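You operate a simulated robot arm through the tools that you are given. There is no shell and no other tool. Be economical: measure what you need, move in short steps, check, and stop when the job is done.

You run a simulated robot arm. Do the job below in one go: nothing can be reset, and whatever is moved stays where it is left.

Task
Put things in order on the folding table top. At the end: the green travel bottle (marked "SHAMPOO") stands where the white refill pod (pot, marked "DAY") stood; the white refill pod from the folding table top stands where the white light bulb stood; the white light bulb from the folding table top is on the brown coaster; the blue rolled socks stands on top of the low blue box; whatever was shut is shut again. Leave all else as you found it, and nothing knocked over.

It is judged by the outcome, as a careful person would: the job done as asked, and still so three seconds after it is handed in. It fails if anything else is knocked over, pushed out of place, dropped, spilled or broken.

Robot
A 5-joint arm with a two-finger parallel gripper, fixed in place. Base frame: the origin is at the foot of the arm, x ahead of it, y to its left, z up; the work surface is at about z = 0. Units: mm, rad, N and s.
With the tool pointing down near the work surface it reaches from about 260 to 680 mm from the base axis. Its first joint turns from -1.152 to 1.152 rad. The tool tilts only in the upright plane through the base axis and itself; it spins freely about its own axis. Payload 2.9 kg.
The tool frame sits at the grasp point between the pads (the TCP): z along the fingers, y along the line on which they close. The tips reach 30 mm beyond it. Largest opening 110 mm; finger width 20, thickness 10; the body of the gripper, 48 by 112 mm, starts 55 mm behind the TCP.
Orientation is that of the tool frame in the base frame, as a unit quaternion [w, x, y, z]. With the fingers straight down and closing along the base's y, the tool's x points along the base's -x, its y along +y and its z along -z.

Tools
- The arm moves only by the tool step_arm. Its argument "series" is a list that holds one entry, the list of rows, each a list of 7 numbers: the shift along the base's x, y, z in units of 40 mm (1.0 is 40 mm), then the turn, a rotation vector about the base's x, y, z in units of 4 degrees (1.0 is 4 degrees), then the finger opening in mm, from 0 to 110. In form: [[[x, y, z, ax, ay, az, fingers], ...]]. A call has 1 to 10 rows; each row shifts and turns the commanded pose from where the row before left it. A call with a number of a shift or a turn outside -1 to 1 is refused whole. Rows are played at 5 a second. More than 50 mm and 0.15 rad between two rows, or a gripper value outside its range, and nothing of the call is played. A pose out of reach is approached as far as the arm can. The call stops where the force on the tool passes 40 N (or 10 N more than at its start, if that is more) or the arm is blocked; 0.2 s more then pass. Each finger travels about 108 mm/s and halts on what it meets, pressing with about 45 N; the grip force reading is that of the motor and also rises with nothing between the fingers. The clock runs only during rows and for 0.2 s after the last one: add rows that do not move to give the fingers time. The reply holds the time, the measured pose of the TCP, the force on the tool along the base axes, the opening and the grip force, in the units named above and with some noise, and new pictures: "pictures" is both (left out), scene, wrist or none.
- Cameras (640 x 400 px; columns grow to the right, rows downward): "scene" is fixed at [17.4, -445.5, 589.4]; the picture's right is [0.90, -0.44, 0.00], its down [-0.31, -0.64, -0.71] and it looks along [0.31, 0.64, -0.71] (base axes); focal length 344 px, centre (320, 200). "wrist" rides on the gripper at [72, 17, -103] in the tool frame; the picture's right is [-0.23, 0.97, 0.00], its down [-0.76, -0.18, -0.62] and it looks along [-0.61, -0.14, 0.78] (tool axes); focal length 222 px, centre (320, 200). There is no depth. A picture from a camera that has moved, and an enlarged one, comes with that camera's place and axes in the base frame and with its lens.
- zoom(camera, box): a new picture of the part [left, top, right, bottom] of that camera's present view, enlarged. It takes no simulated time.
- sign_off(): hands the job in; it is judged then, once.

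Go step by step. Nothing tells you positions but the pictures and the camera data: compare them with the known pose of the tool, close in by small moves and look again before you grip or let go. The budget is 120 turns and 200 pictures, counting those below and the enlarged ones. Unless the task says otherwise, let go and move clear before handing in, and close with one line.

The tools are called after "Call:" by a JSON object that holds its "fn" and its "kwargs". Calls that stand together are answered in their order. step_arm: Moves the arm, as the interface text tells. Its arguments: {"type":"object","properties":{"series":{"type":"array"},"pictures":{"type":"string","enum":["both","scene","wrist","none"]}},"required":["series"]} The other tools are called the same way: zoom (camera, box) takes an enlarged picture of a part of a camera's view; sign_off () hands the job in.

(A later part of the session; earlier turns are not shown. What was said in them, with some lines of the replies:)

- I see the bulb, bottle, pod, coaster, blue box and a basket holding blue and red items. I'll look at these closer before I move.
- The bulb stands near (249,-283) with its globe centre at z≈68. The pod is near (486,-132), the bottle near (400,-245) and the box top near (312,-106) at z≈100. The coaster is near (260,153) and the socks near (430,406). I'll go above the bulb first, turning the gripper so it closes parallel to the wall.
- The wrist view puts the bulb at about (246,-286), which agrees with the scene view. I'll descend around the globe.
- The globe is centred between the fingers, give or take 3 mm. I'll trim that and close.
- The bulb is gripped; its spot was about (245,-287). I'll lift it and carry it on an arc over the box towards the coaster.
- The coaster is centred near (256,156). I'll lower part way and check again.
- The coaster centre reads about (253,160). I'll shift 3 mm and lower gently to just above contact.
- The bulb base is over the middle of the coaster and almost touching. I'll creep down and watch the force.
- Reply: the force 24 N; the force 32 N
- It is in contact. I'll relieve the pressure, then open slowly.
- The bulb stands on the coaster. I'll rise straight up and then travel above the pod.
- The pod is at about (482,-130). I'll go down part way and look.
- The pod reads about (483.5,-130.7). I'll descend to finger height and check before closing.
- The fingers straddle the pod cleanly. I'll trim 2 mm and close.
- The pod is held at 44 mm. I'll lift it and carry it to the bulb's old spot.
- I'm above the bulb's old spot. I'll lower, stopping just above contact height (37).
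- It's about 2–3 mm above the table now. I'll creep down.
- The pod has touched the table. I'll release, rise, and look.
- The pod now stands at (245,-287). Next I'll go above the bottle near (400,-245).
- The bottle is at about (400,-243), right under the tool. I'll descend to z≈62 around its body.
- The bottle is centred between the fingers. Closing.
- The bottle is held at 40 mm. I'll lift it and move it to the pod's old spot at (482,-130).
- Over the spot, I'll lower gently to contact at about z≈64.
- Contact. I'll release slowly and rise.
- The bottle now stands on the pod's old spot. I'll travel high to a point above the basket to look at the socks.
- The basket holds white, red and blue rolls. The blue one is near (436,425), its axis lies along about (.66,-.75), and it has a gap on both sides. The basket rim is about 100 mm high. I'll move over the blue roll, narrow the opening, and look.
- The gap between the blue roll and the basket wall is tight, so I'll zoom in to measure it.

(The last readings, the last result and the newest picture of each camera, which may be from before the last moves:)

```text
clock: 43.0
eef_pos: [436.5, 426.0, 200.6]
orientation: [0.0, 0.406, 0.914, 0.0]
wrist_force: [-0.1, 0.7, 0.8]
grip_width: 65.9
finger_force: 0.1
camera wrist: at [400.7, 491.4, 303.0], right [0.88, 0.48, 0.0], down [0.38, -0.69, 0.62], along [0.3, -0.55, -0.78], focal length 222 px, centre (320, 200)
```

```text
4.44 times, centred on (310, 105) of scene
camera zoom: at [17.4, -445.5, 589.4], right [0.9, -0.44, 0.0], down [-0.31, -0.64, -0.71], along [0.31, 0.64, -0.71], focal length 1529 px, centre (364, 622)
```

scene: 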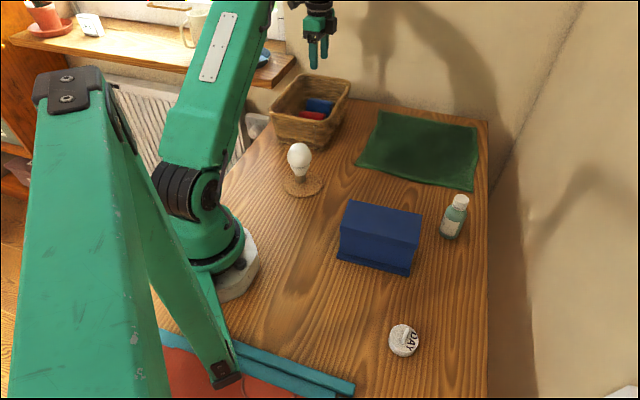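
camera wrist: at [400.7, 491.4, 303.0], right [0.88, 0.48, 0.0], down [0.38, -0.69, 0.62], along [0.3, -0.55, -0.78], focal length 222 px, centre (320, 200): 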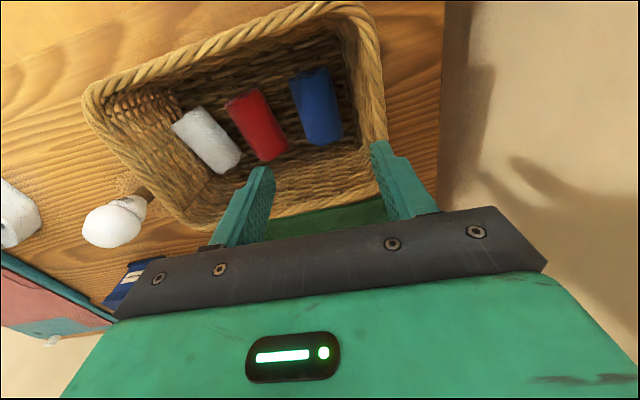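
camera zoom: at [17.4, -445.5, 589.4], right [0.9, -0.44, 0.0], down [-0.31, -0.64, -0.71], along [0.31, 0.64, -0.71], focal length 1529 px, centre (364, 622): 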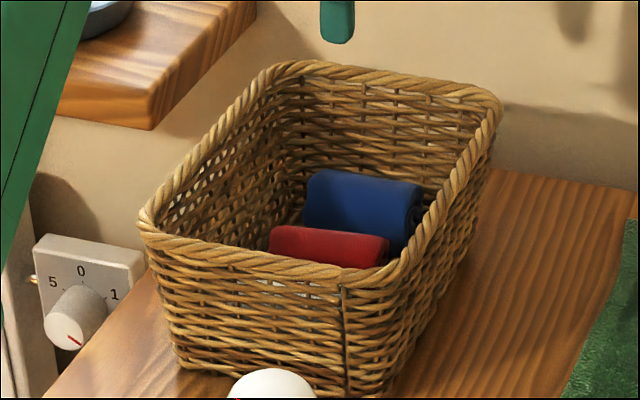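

The roll is about 43 mm wide with about 17–20 mm to the wall. I'll bias 3 mm toward the base with the opening at 60 and descend partway.

Call:
{"fn": "step_arm", "kwargs": {"series": [[[-0.09, -0.17, -0.7, 0, 0, 0, 60], [0, 0, -0.8, 0, 0, 0, 60], [0, 0, -0.8, 0, 0, 0, 60], [0, 0, -0.5, 0, 0, 0, 60], [0, 0, 0, 0, 0, 0, 60]]]}}

Call:
{"fn": "zoom", "kwargs": {"camera": "scene", "box": [260, 50, 360, 150]}}

Call:
{"fn": "zoom", "kwargs": {"camera": "wrist", "box": [200, 80, 440, 230]}}

```text
clock: 44.2
eef_pos: [431.8, 418.2, 87.4]
orientation: [0.0, 0.407, 0.913, 0.001]
wrist_force: [-0.2, -0.3, 0.3]
grip_width: 59.8
finger_force: 0.1
camera wrist: at [396.4, 484.0, 191.0], right [0.88, 0.48, 0.0], down [0.38, -0.68, 0.62], along [0.3, -0.55, -0.78], focal length 222 px, centre (320, 200)
```

scene: 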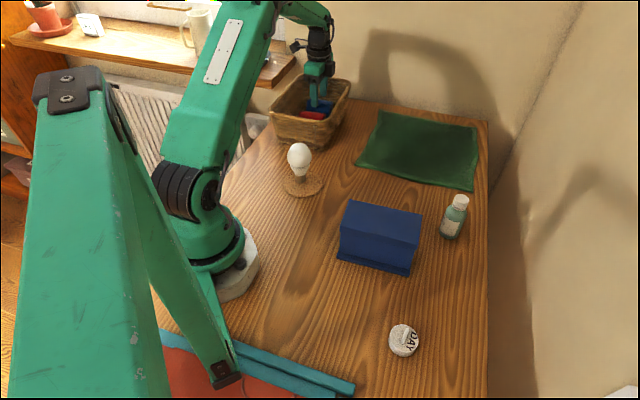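
wrist: 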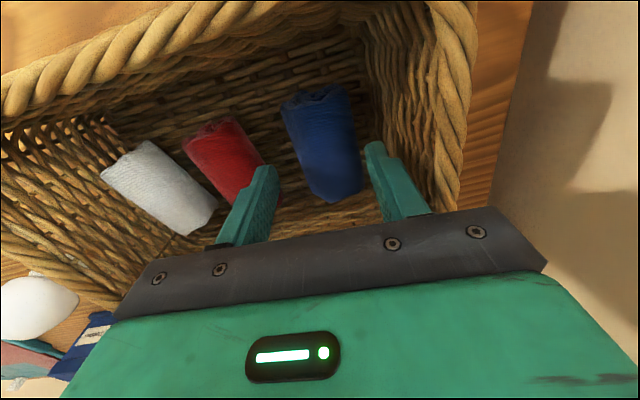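

```text
4.00 times, centred on (310, 100) of scene
camera zoom: at [17.4, -445.5, 589.4], right [0.9, -0.44, 0.0], down [-0.31, -0.64, -0.71], along [0.31, 0.64, -0.71], focal length 1376 px, centre (360, 600)
```

zoom: 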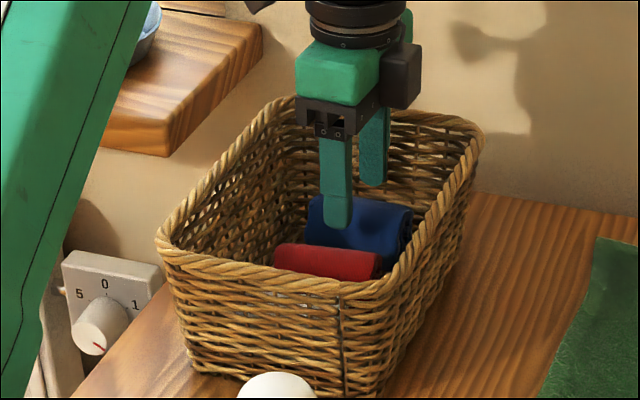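

```text
2.67 times, centred on (320, 155) of wrist
camera zoom: at [396.4, 484.0, 191.0], right [0.88, 0.48, 0.0], down [0.38, -0.68, 0.62], along [0.3, -0.55, -0.78], focal length 592 px, centre (320, 320)
```

zoom: 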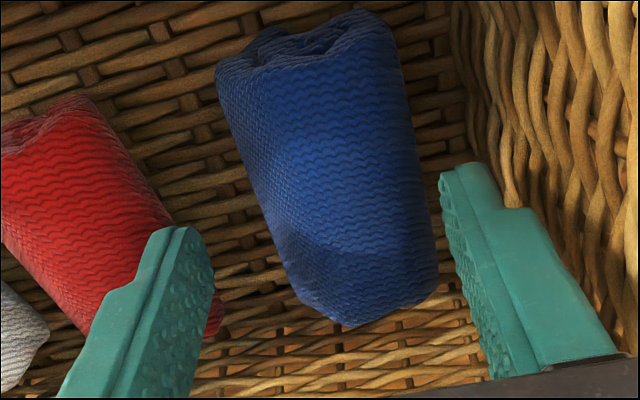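

The fingers line up around the blue roll and clear the red one. I'll descend to z≈50 with the opening at 56.

Call:
{"fn": "step_arm", "kwargs": {"series": [[[0, 0, -0.3, 0, 0, 0, 56], [0, 0, -0.3, 0, 0, 0, 56], [0, 0, -0.2, 0, 0, 0, 56], [0, 0, -0.1, 0, 0, 0, 56], [0, 0, 0, 0, 0, 0, 56]]], "pictures": "wrist"}}

Call:
{"fn": "zoom", "kwargs": {"camera": "scene", "box": [260, 50, 360, 150]}}

```text
clock: 45.4
eef_pos: [432.6, 417.5, 51.9]
orientation: [0.0, 0.407, 0.913, 0.0]
wrist_force: [-0.4, -0.5, -0.5]
grip_width: 56.6
finger_force: 0.1
camera wrist: at [396.5, 483.6, 154.5], right [0.88, 0.48, 0.0], down [0.38, -0.68, 0.62], along [0.3, -0.55, -0.78], focal length 222 px, centre (320, 200)
```

wrist: 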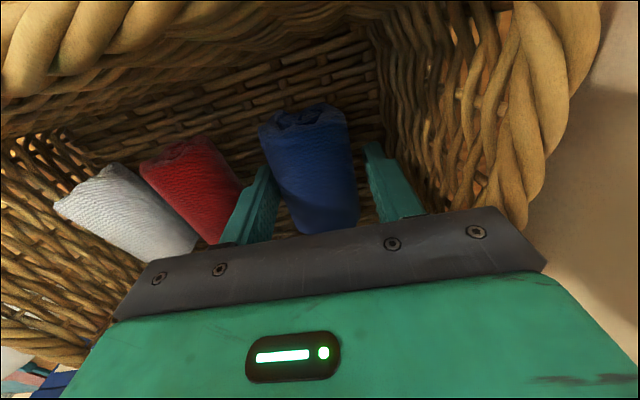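

```text
4.00 times, centred on (310, 100) of scene
camera zoom: at [17.4, -445.5, 589.4], right [0.9, -0.44, 0.0], down [-0.31, -0.64, -0.71], along [0.31, 0.64, -0.71], focal length 1376 px, centre (360, 600)
```

zoom: 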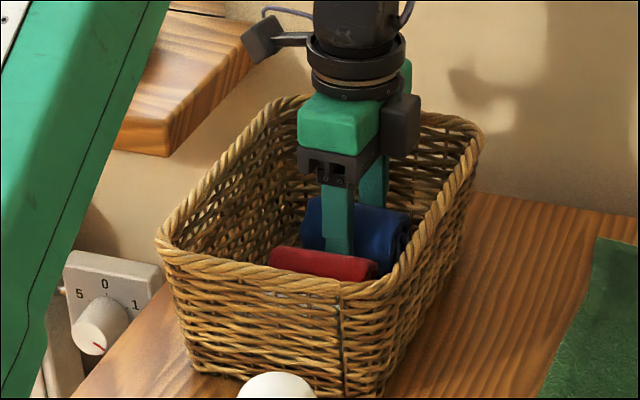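

No contact and the roll is between the pads. Closing.

Call:
{"fn": "step_arm", "kwargs": {"series": [[[0, 0, -0.03, 0, 0, 0, 50], [0, 0, 0, 0, 0, 0, 40], [0, 0, 0, 0, 0, 0, 25], [0, 0, 0, 0, 0, 0, 25], [0, 0, 0, 0, 0, 0, 25]]], "pictures": "wrist"}}

```text
clock: 46.6
eef_pos: [432.7, 418.4, 50.8]
orientation: [0.001, 0.408, 0.913, 0.0]
wrist_force: [0.2, 0.6, 1.3]
grip_width: 55.0
finger_force: 45.6
camera wrist: at [396.9, 483.8, 154.3], right [0.88, 0.48, 0.0], down [0.38, -0.68, 0.62], along [0.3, -0.55, -0.78], focal length 222 px, centre (320, 200)
```

wrist: 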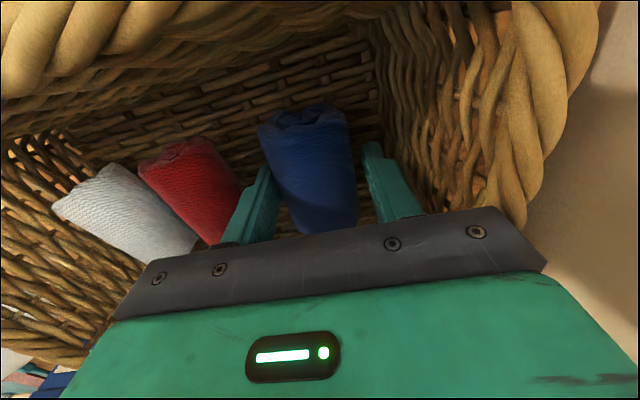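

The grip reads 55 mm with firm force. I'll lift a little and check that the roll comes along.

Call:
{"fn": "step_arm", "kwargs": {"series": [[[0, 0, 0.3, 0, 0, 0, 25], [0, 0, 0.5, 0, 0, 0, 25], [0, 0, 0.5, 0, 0, 0, 25], [0, 0, 0, 0, 0, 0, 25]]], "pictures": "wrist"}}

Call:
{"fn": "zoom", "kwargs": {"camera": "scene", "box": [260, 50, 360, 150]}}

```text
clock: 47.6
eef_pos: [430.8, 418.2, 103.2]
orientation: [-0.001, 0.406, 0.914, 0.0]
wrist_force: [0.6, 1.1, -0.6]
grip_width: 54.8
finger_force: 45.2
camera wrist: at [396.6, 483.9, 206.1], right [0.88, 0.48, 0.0], down [0.38, -0.68, 0.62], along [0.3, -0.55, -0.78], focal length 222 px, centre (320, 200)
```

wrist: 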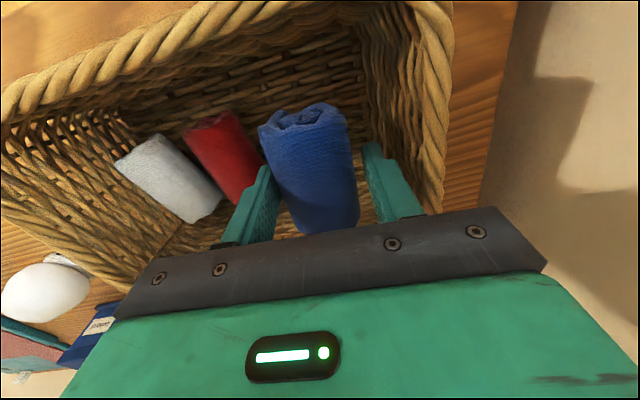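

```text
4.00 times, centred on (310, 100) of scene
camera zoom: at [17.4, -445.5, 589.4], right [0.9, -0.44, 0.0], down [-0.31, -0.64, -0.71], along [0.31, 0.64, -0.71], focal length 1376 px, centre (360, 600)
```

zoom: 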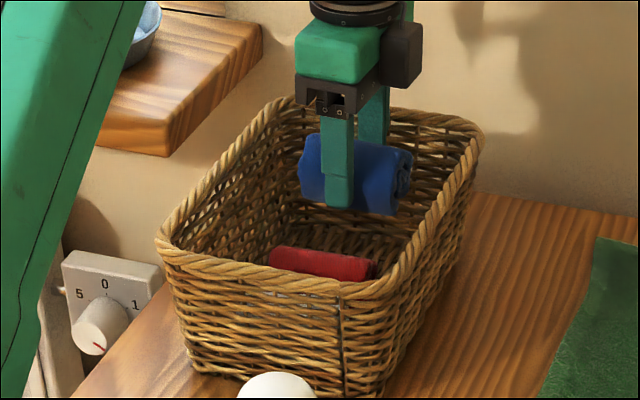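

The blue roll is held. I'll lift it clear and carry it to above the blue box.

Call:
{"fn": "step_arm", "kwargs": {"series": [[[0, 0, 1, 0, 0, 0, 25], [0, 0, 1, 0, 0, 0, 25], [0, 0, 1, 0, 0, 0, 25], [0, 0, 1, 0, 0, 0, 25], [-0.214, -0.936, 0, 0, 0, 0, 25], [-0.214, -0.936, 0, 0, 0, 0, 25], [-0.214, -0.936, 0, 0, 0, 0, 25], [-0.214, -0.936, 0, 0, 0, 0, 25], [-0.214, -0.936, 0, 0, 0, 0, 25], [-0.214, -0.936, 0, 0, 0, 0, 25]]], "pictures": "none"}}

Call:
{"fn": "step_arm", "kwargs": {"series": [[[-0.214, -0.936, 0, 0, 0, 0, 25], [-0.214, -0.936, 0, 0, 0, 0, 25], [-0.214, -0.936, 0, 0, 0, 0, 25], [-0.214, -0.936, 0, 0, 0, 0, 25], [-0.214, -0.936, 0, 0, 0, 0, 25], [-0.214, -0.936, 0, 0, 0, 0, 25], [-0.214, -0.936, 0, 0, 0, 0, 25], [-0.214, -0.936, 0, 0, 0, 0, 25], [0, 0, 0, 0, 0, 0, 25]]]}}

```text
clock: 49.8
eef_pos: [379.5, 194.4, 262.1]
orientation: [0.001, 0.406, 0.914, 0.0]
wrist_force: [0.5, 0.3, 0.4]
grip_width: 54.8
finger_force: 45.0
```

```text
clock: 51.8
eef_pos: [312.6, -106.8, 263.1]
orientation: [0.0, 0.407, 0.913, -0.001]
wrist_force: [0.0, -0.4, 0.0]
grip_width: 54.7
finger_force: 45.5
camera wrist: at [276.4, -40.8, 365.4], right [0.88, 0.48, 0.0], down [0.38, -0.68, 0.62], along [0.3, -0.55, -0.78], focal length 222 px, centre (320, 200)
```

scene: 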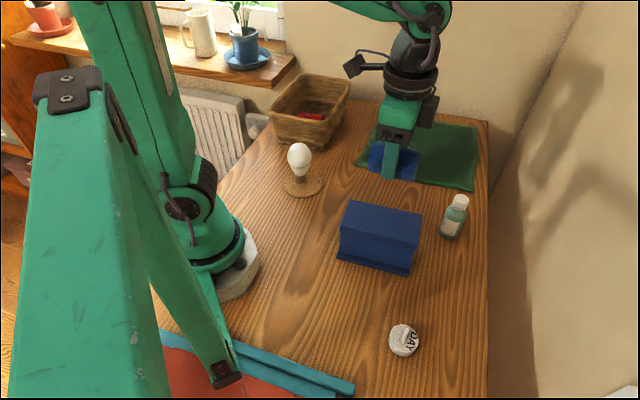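
wrist: 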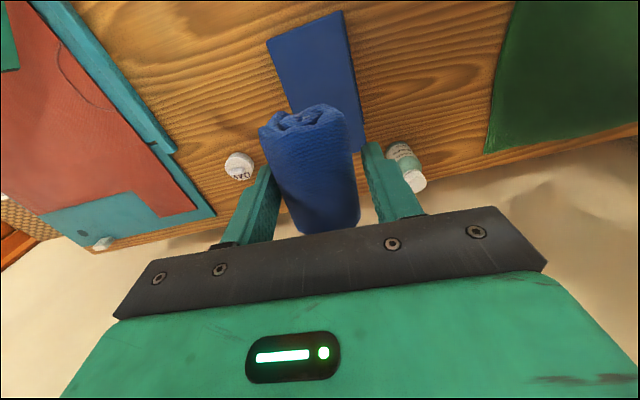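

The box top is centred near (313,-105) at z≈100, and the roll is aligned with it. I'll lower to just above it.

Call:
{"fn": "step_arm", "kwargs": {"series": [[[0, 0.03, -0.8, 0, 0, 0, 25], [0, 0, -0.8, 0, 0, 0, 25], [0, 0, -0.8, 0, 0, 0, 25], [0, 0, -0.25, 0, 0, 0, 25], [0, 0, 0, 0, 0, 0, 25]]]}}

Call:
{"fn": "zoom", "kwargs": {"camera": "scene", "box": [320, 150, 460, 290]}}

```text
clock: 53.0
eef_pos: [312.2, -104.8, 156.3]
orientation: [0.0, 0.406, 0.914, -0.001]
wrist_force: [-0.2, -0.8, 0.5]
grip_width: 54.8
finger_force: 44.9
camera wrist: at [276.6, -38.9, 259.6], right [0.88, 0.48, 0.0], down [0.38, -0.68, 0.62], along [0.3, -0.55, -0.78], focal length 222 px, centre (320, 200)
```

scene: 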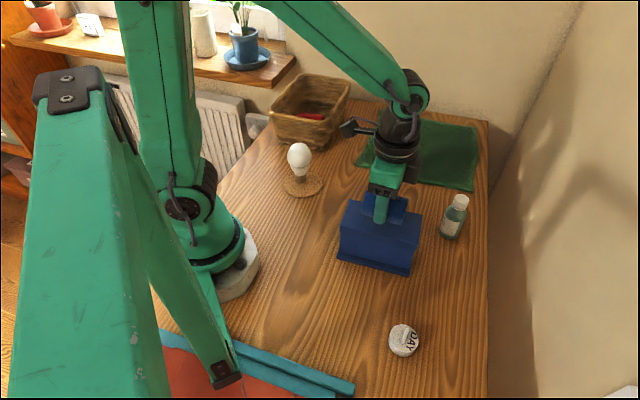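
wrist: 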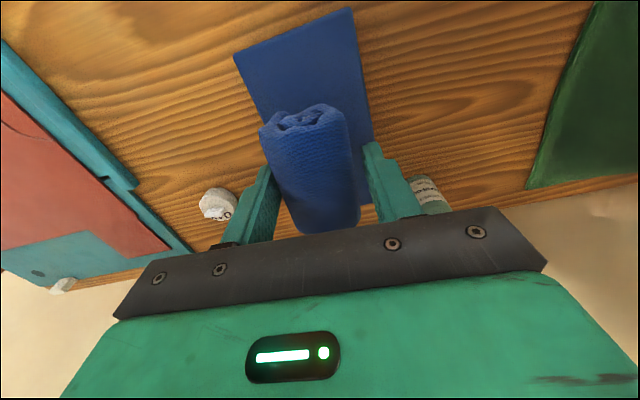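

```text
2.86 times, centred on (390, 220) of scene
camera zoom: at [17.4, -445.5, 589.4], right [0.9, -0.44, 0.0], down [-0.31, -0.64, -0.71], along [0.31, 0.64, -0.71], focal length 983 px, centre (120, 143)
```

zoom: 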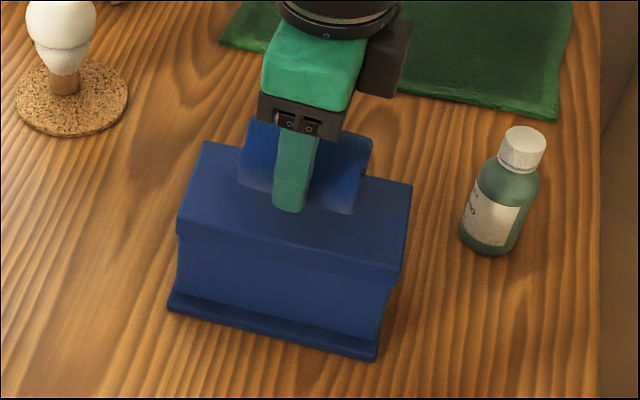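

The roll hovers over the box centre. I'll creep down until there's contact.

Call:
{"fn": "step_arm", "kwargs": {"series": [[[0, 0, -0.1, 0, 0, 0, 25], [0, 0, -0.08, 0, 0, 0, 25], [0, 0, 0, 0, 0, 0, 25]]], "pictures": "none"}}

Call:
{"fn": "step_arm", "kwargs": {"series": [[[0, 0, -0.05, 0, 0, 0, 25], [0, 0, 0, 0, 0, 0, 25]]], "pictures": "none"}}

```text
clock: 53.8
eef_pos: [311.2, -103.1, 149.7]
orientation: [-0.001, 0.406, 0.914, 0.0]
wrist_force: [0.1, -0.3, -0.6]
grip_width: 55.1
finger_force: 45.0
```

```text
clock: 54.4
eef_pos: [312.0, -105.2, 148.1]
orientation: [0.0, 0.407, 0.913, 0.0]
wrist_force: [0.0, -0.6, -0.2]
grip_width: 54.9
finger_force: 45.2
```

Call:
{"fn": "step_arm", "kwargs": {"series": [[[0, 0, -0.05, 0, 0, 0, 25], [0, 0, 0, 0, 0, 0, 25]]], "pictures": "none"}}

Call:
{"fn": "step_arm", "kwargs": {"series": [[[0, 0, -0.04, 0, 0, 0, 25], [0, 0, 0, 0, 0, 0, 25]]], "pictures": "none"}}

Call:
{"fn": "zoom", "kwargs": {"camera": "scene", "box": [330, 170, 430, 280]}}

```text
clock: 55.0
eef_pos: [310.9, -104.8, 145.3]
orientation: [0.0, 0.407, 0.914, 0.0]
wrist_force: [-0.1, -0.5, -0.9]
grip_width: 54.8
finger_force: 44.8
```

```text
clock: 55.6
eef_pos: [312.3, -103.7, 144.2]
orientation: [0.0, 0.406, 0.914, 0.0]
wrist_force: [-0.2, -0.3, 0.4]
grip_width: 54.9
finger_force: 45.0
```

```text
3.64 times, centred on (380, 225) of scene
camera zoom: at [17.4, -445.5, 589.4], right [0.9, -0.44, 0.0], down [-0.31, -0.64, -0.71], along [0.31, 0.64, -0.71], focal length 1251 px, centre (102, 109)
```

zoom: 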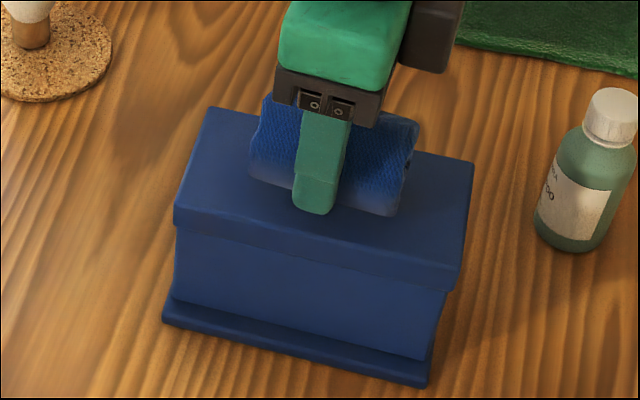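

No contact yet, so I'll keep going down in 1–2 mm steps.

Call:
{"fn": "step_arm", "kwargs": {"series": [[[0, 0, -0.04, 0, 0, 0, 25], [0, 0, 0, 0, 0, 0, 25]]], "pictures": "none"}}

Call:
{"fn": "step_arm", "kwargs": {"series": [[[0, 0, -0.04, 0, 0, 0, 25], [0, 0, 0, 0, 0, 0, 25]]], "pictures": "none"}}

Call:
{"fn": "step_arm", "kwargs": {"series": [[[0, 0, -0.03, 0, 0, 0, 25], [0, 0, 0, 0, 0, 0, 25]]], "pictures": "none"}}

```text
clock: 56.2
eef_pos: [311.2, -103.5, 141.7]
orientation: [0.0, 0.407, 0.913, 0.0]
wrist_force: [-0.5, 0.6, 0.1]
grip_width: 55.1
finger_force: 44.9
```

```text
clock: 56.8
eef_pos: [311.2, -103.2, 140.6]
orientation: [0.0, 0.407, 0.914, -0.001]
wrist_force: [-0.5, 0.6, -0.9]
grip_width: 55.0
finger_force: 45.3
```

```text
clock: 57.4
eef_pos: [313.2, -104.4, 139.7]
orientation: [0.0, 0.406, 0.914, 0.001]
wrist_force: [0.8, -0.5, -0.5]
grip_width: 54.8
finger_force: 44.6
```

Call:
{"fn": "step_arm", "kwargs": {"series": [[[0, 0, -0.04, 0, 0, 0, 25], [0, 0, 0, 0, 0, 0, 25]]], "pictures": "none"}}

Call:
{"fn": "step_arm", "kwargs": {"series": [[[0, 0, -0.04, 0, 0, 0, 25], [0, 0, 0, 0, 0, 0, 25]]], "pictures": "none"}}

Call:
{"fn": "step_arm", "kwargs": {"series": [[[0, 0, -0.04, 0, 0, 0, 25], [0, 0, 0, 0, 0, 0, 25]]], "pictures": "none"}}

Call:
{"fn": "zoom", "kwargs": {"camera": "scene", "box": [330, 170, 430, 280]}}

```text
clock: 58.0
eef_pos: [312.8, -104.3, 137.3]
orientation: [0.0, 0.406, 0.914, 0.0]
wrist_force: [0.1, 0.2, 1.4]
grip_width: 55.0
finger_force: 44.9
```

```text
clock: 58.6
eef_pos: [312.4, -104.2, 138.0]
orientation: [0.001, 0.406, 0.914, 0.001]
wrist_force: [-6.0, 2.8, 26.3]
grip_width: 54.8
finger_force: 44.8
```

```text
clock: 59.0
eef_pos: [313.3, -103.8, 138.2]
orientation: [0.002, 0.407, 0.914, 0.001]
wrist_force: [-2.0, 1.6, 7.3]
grip_width: 55.0
finger_force: 45.2
stopped in row 1: the force on the tool passed its limit (the readings are from after the stop); the commanded pose is now the measured one
```

```text
3.64 times, centred on (380, 225) of scene
camera zoom: at [17.4, -445.5, 589.4], right [0.9, -0.44, 0.0], down [-0.31, -0.64, -0.71], along [0.31, 0.64, -0.71], focal length 1251 px, centre (102, 109)
```

zoom: 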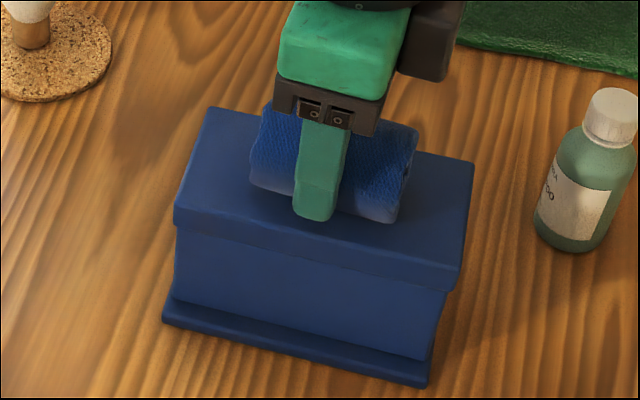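

The roll rests on the box. I'll release slowly without moving and check that it stays.

Call:
{"fn": "step_arm", "kwargs": {"series": [[[0, 0, 0, 0, 0, 0, 54], [0, 0, 0, 0, 0, 0, 58], [0, 0, 0, 0, 0, 0, 62], [0, 0, 0, 0, 0, 0, 70], [0, 0, 0, 0, 0, 0, 80], [0, 0, 0, 0, 0, 0, 80], [0, 0, 0, 0, 0, 0, 80]]], "pictures": "wrist"}}

Call:
{"fn": "zoom", "kwargs": {"camera": "scene", "box": [330, 170, 430, 280]}}

```text
clock: 60.6
eef_pos: [312.7, -103.2, 137.7]
orientation: [0.002, 0.407, 0.914, 0.0]
wrist_force: [0.0, 0.2, 0.3]
grip_width: 79.8
finger_force: 0.0
camera wrist: at [277.1, -38.5, 240.2], right [0.88, 0.48, 0.0], down [0.38, -0.68, 0.63], along [0.3, -0.55, -0.78], focal length 222 px, centre (320, 200)
```

wrist: 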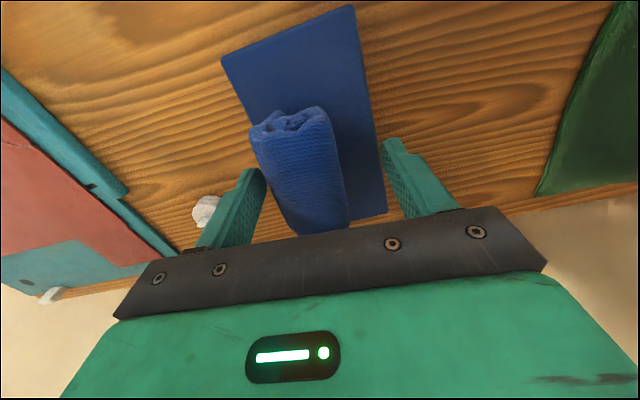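

```text
3.64 times, centred on (380, 225) of scene
camera zoom: at [17.4, -445.5, 589.4], right [0.9, -0.44, 0.0], down [-0.31, -0.64, -0.71], along [0.31, 0.64, -0.71], focal length 1251 px, centre (102, 109)
```

zoom: 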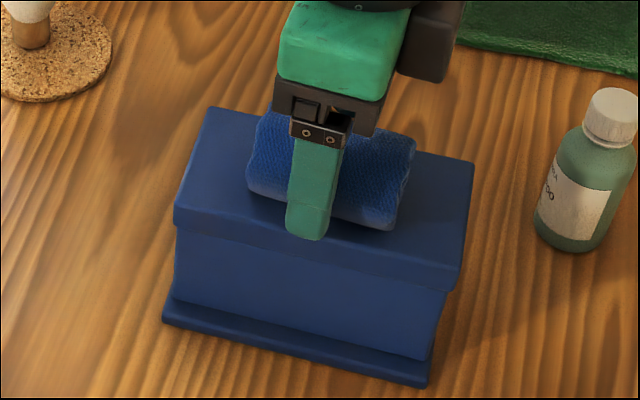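

The roll shifted slightly when released. I'll wait with the fingers still around it to see whether it has settled.

Call:
{"fn": "step_arm", "kwargs": {"series": [[[0, 0, 0, 0, 0, 0, 80], [0, 0, 0, 0, 0, 0, 80], [0, 0, 0, 0, 0, 0, 80], [0, 0, 0, 0, 0, 0, 80], [0, 0, 0, 0, 0, 0, 80], [0, 0, 0, 0, 0, 0, 80], [0, 0, 0, 0, 0, 0, 80], [0, 0, 0, 0, 0, 0, 80], [0, 0, 0, 0, 0, 0, 80], [0, 0, 0, 0, 0, 0, 80]]], "pictures": "wrist"}}

```text
clock: 62.8
eef_pos: [314.0, -104.4, 136.7]
orientation: [0.002, 0.406, 0.914, -0.001]
wrist_force: [0.7, 0.5, 0.4]
grip_width: 79.6
finger_force: 0.0
camera wrist: at [277.1, -38.5, 240.2], right [0.88, 0.48, 0.0], down [0.38, -0.68, 0.63], along [0.3, -0.55, -0.78], focal length 222 px, centre (320, 200)
```

wrist: 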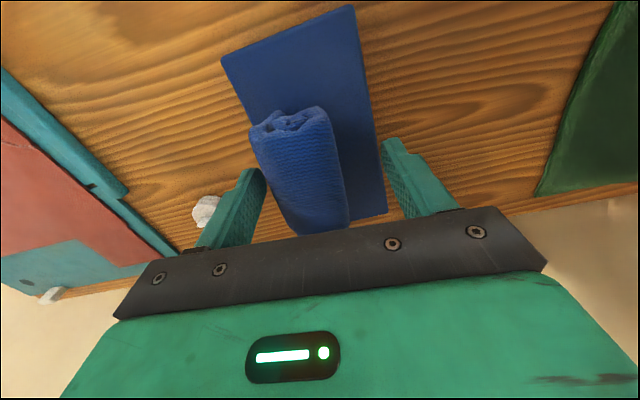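

It hasn't moved in 2 s, so it's settled. I'll rise straight up, back away, and look at everything.

Call:
{"fn": "step_arm", "kwargs": {"series": [[[0, 0, 0.5, 0, 0, 0, 80], [0, 0, 0.8, 0, 0, 0, 80], [0, 0, 1, 0, 0, 0, 80], [0, 0, 1, 0, 0, 0, 80], [0.5, 0.5, 0, 0, 0, 0, 80], [0.8, 0.8, 0, 0, 0, 0, 80], [0.8, 0.8, 0, 0, 0, 0, 80], [0, 0, 0, 0, 0, 0, 80]]]}}

Call:
{"fn": "zoom", "kwargs": {"camera": "scene", "box": [260, 70, 500, 380]}}

Call:
{"fn": "zoom", "kwargs": {"camera": "scene", "box": [320, 170, 440, 290]}}

```text
clock: 64.6
eef_pos: [396.1, -18.9, 269.1]
orientation: [0.001, 0.408, 0.913, 0.0]
wrist_force: [0.1, -0.2, -0.3]
grip_width: 80.2
finger_force: 0.1
camera wrist: at [361.0, 46.4, 372.0], right [0.88, 0.48, 0.0], down [0.38, -0.68, 0.62], along [0.3, -0.55, -0.78], focal length 222 px, centre (320, 200)
```

scene: 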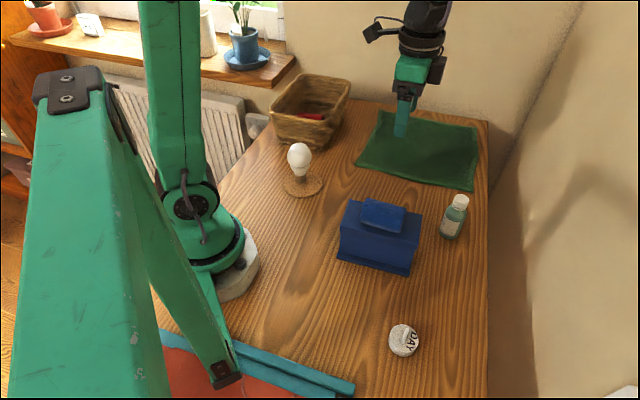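
wrist: 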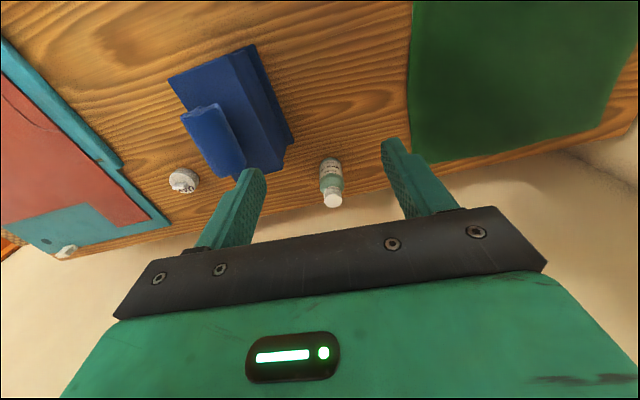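

```text
1.29 times, centred on (380, 225) of scene
camera zoom: at [17.4, -445.5, 589.4], right [0.9, -0.44, 0.0], down [-0.31, -0.64, -0.71], along [0.31, 0.64, -0.71], focal length 444 px, centre (243, 168)
```

zoom: 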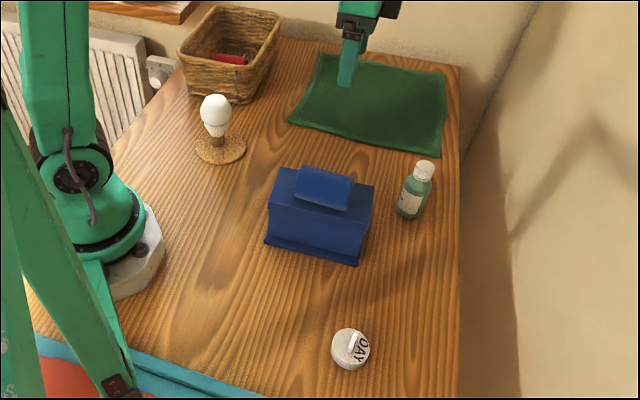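

```text
3.33 times, centred on (380, 230) of scene
camera zoom: at [17.4, -445.5, 589.4], right [0.9, -0.44, 0.0], down [-0.31, -0.64, -0.71], along [0.31, 0.64, -0.71], focal length 1147 px, centre (120, 100)
```

zoom: 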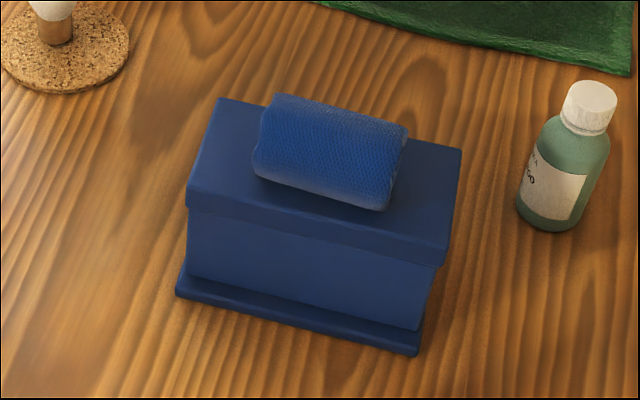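

Everything stands where it was asked to be: bulb on the coaster, pod on the bulb's old spot, bottle on the pod's old spot, socks on the blue box. The basket and box have not moved, and the gripper is clear, so I'm handing in.

Call:
{"fn": "sign_off", "kwargs": {}}

```text
The job is handed in.
```

The job is done and handed in: the bulb is on the coaster, the pod stands where the bulb was, the bottle stands where the pod was, and the blue socks are on top of the blue box. I never opened anything, so whatever was shut stayed shut, and nothing was knocked over.
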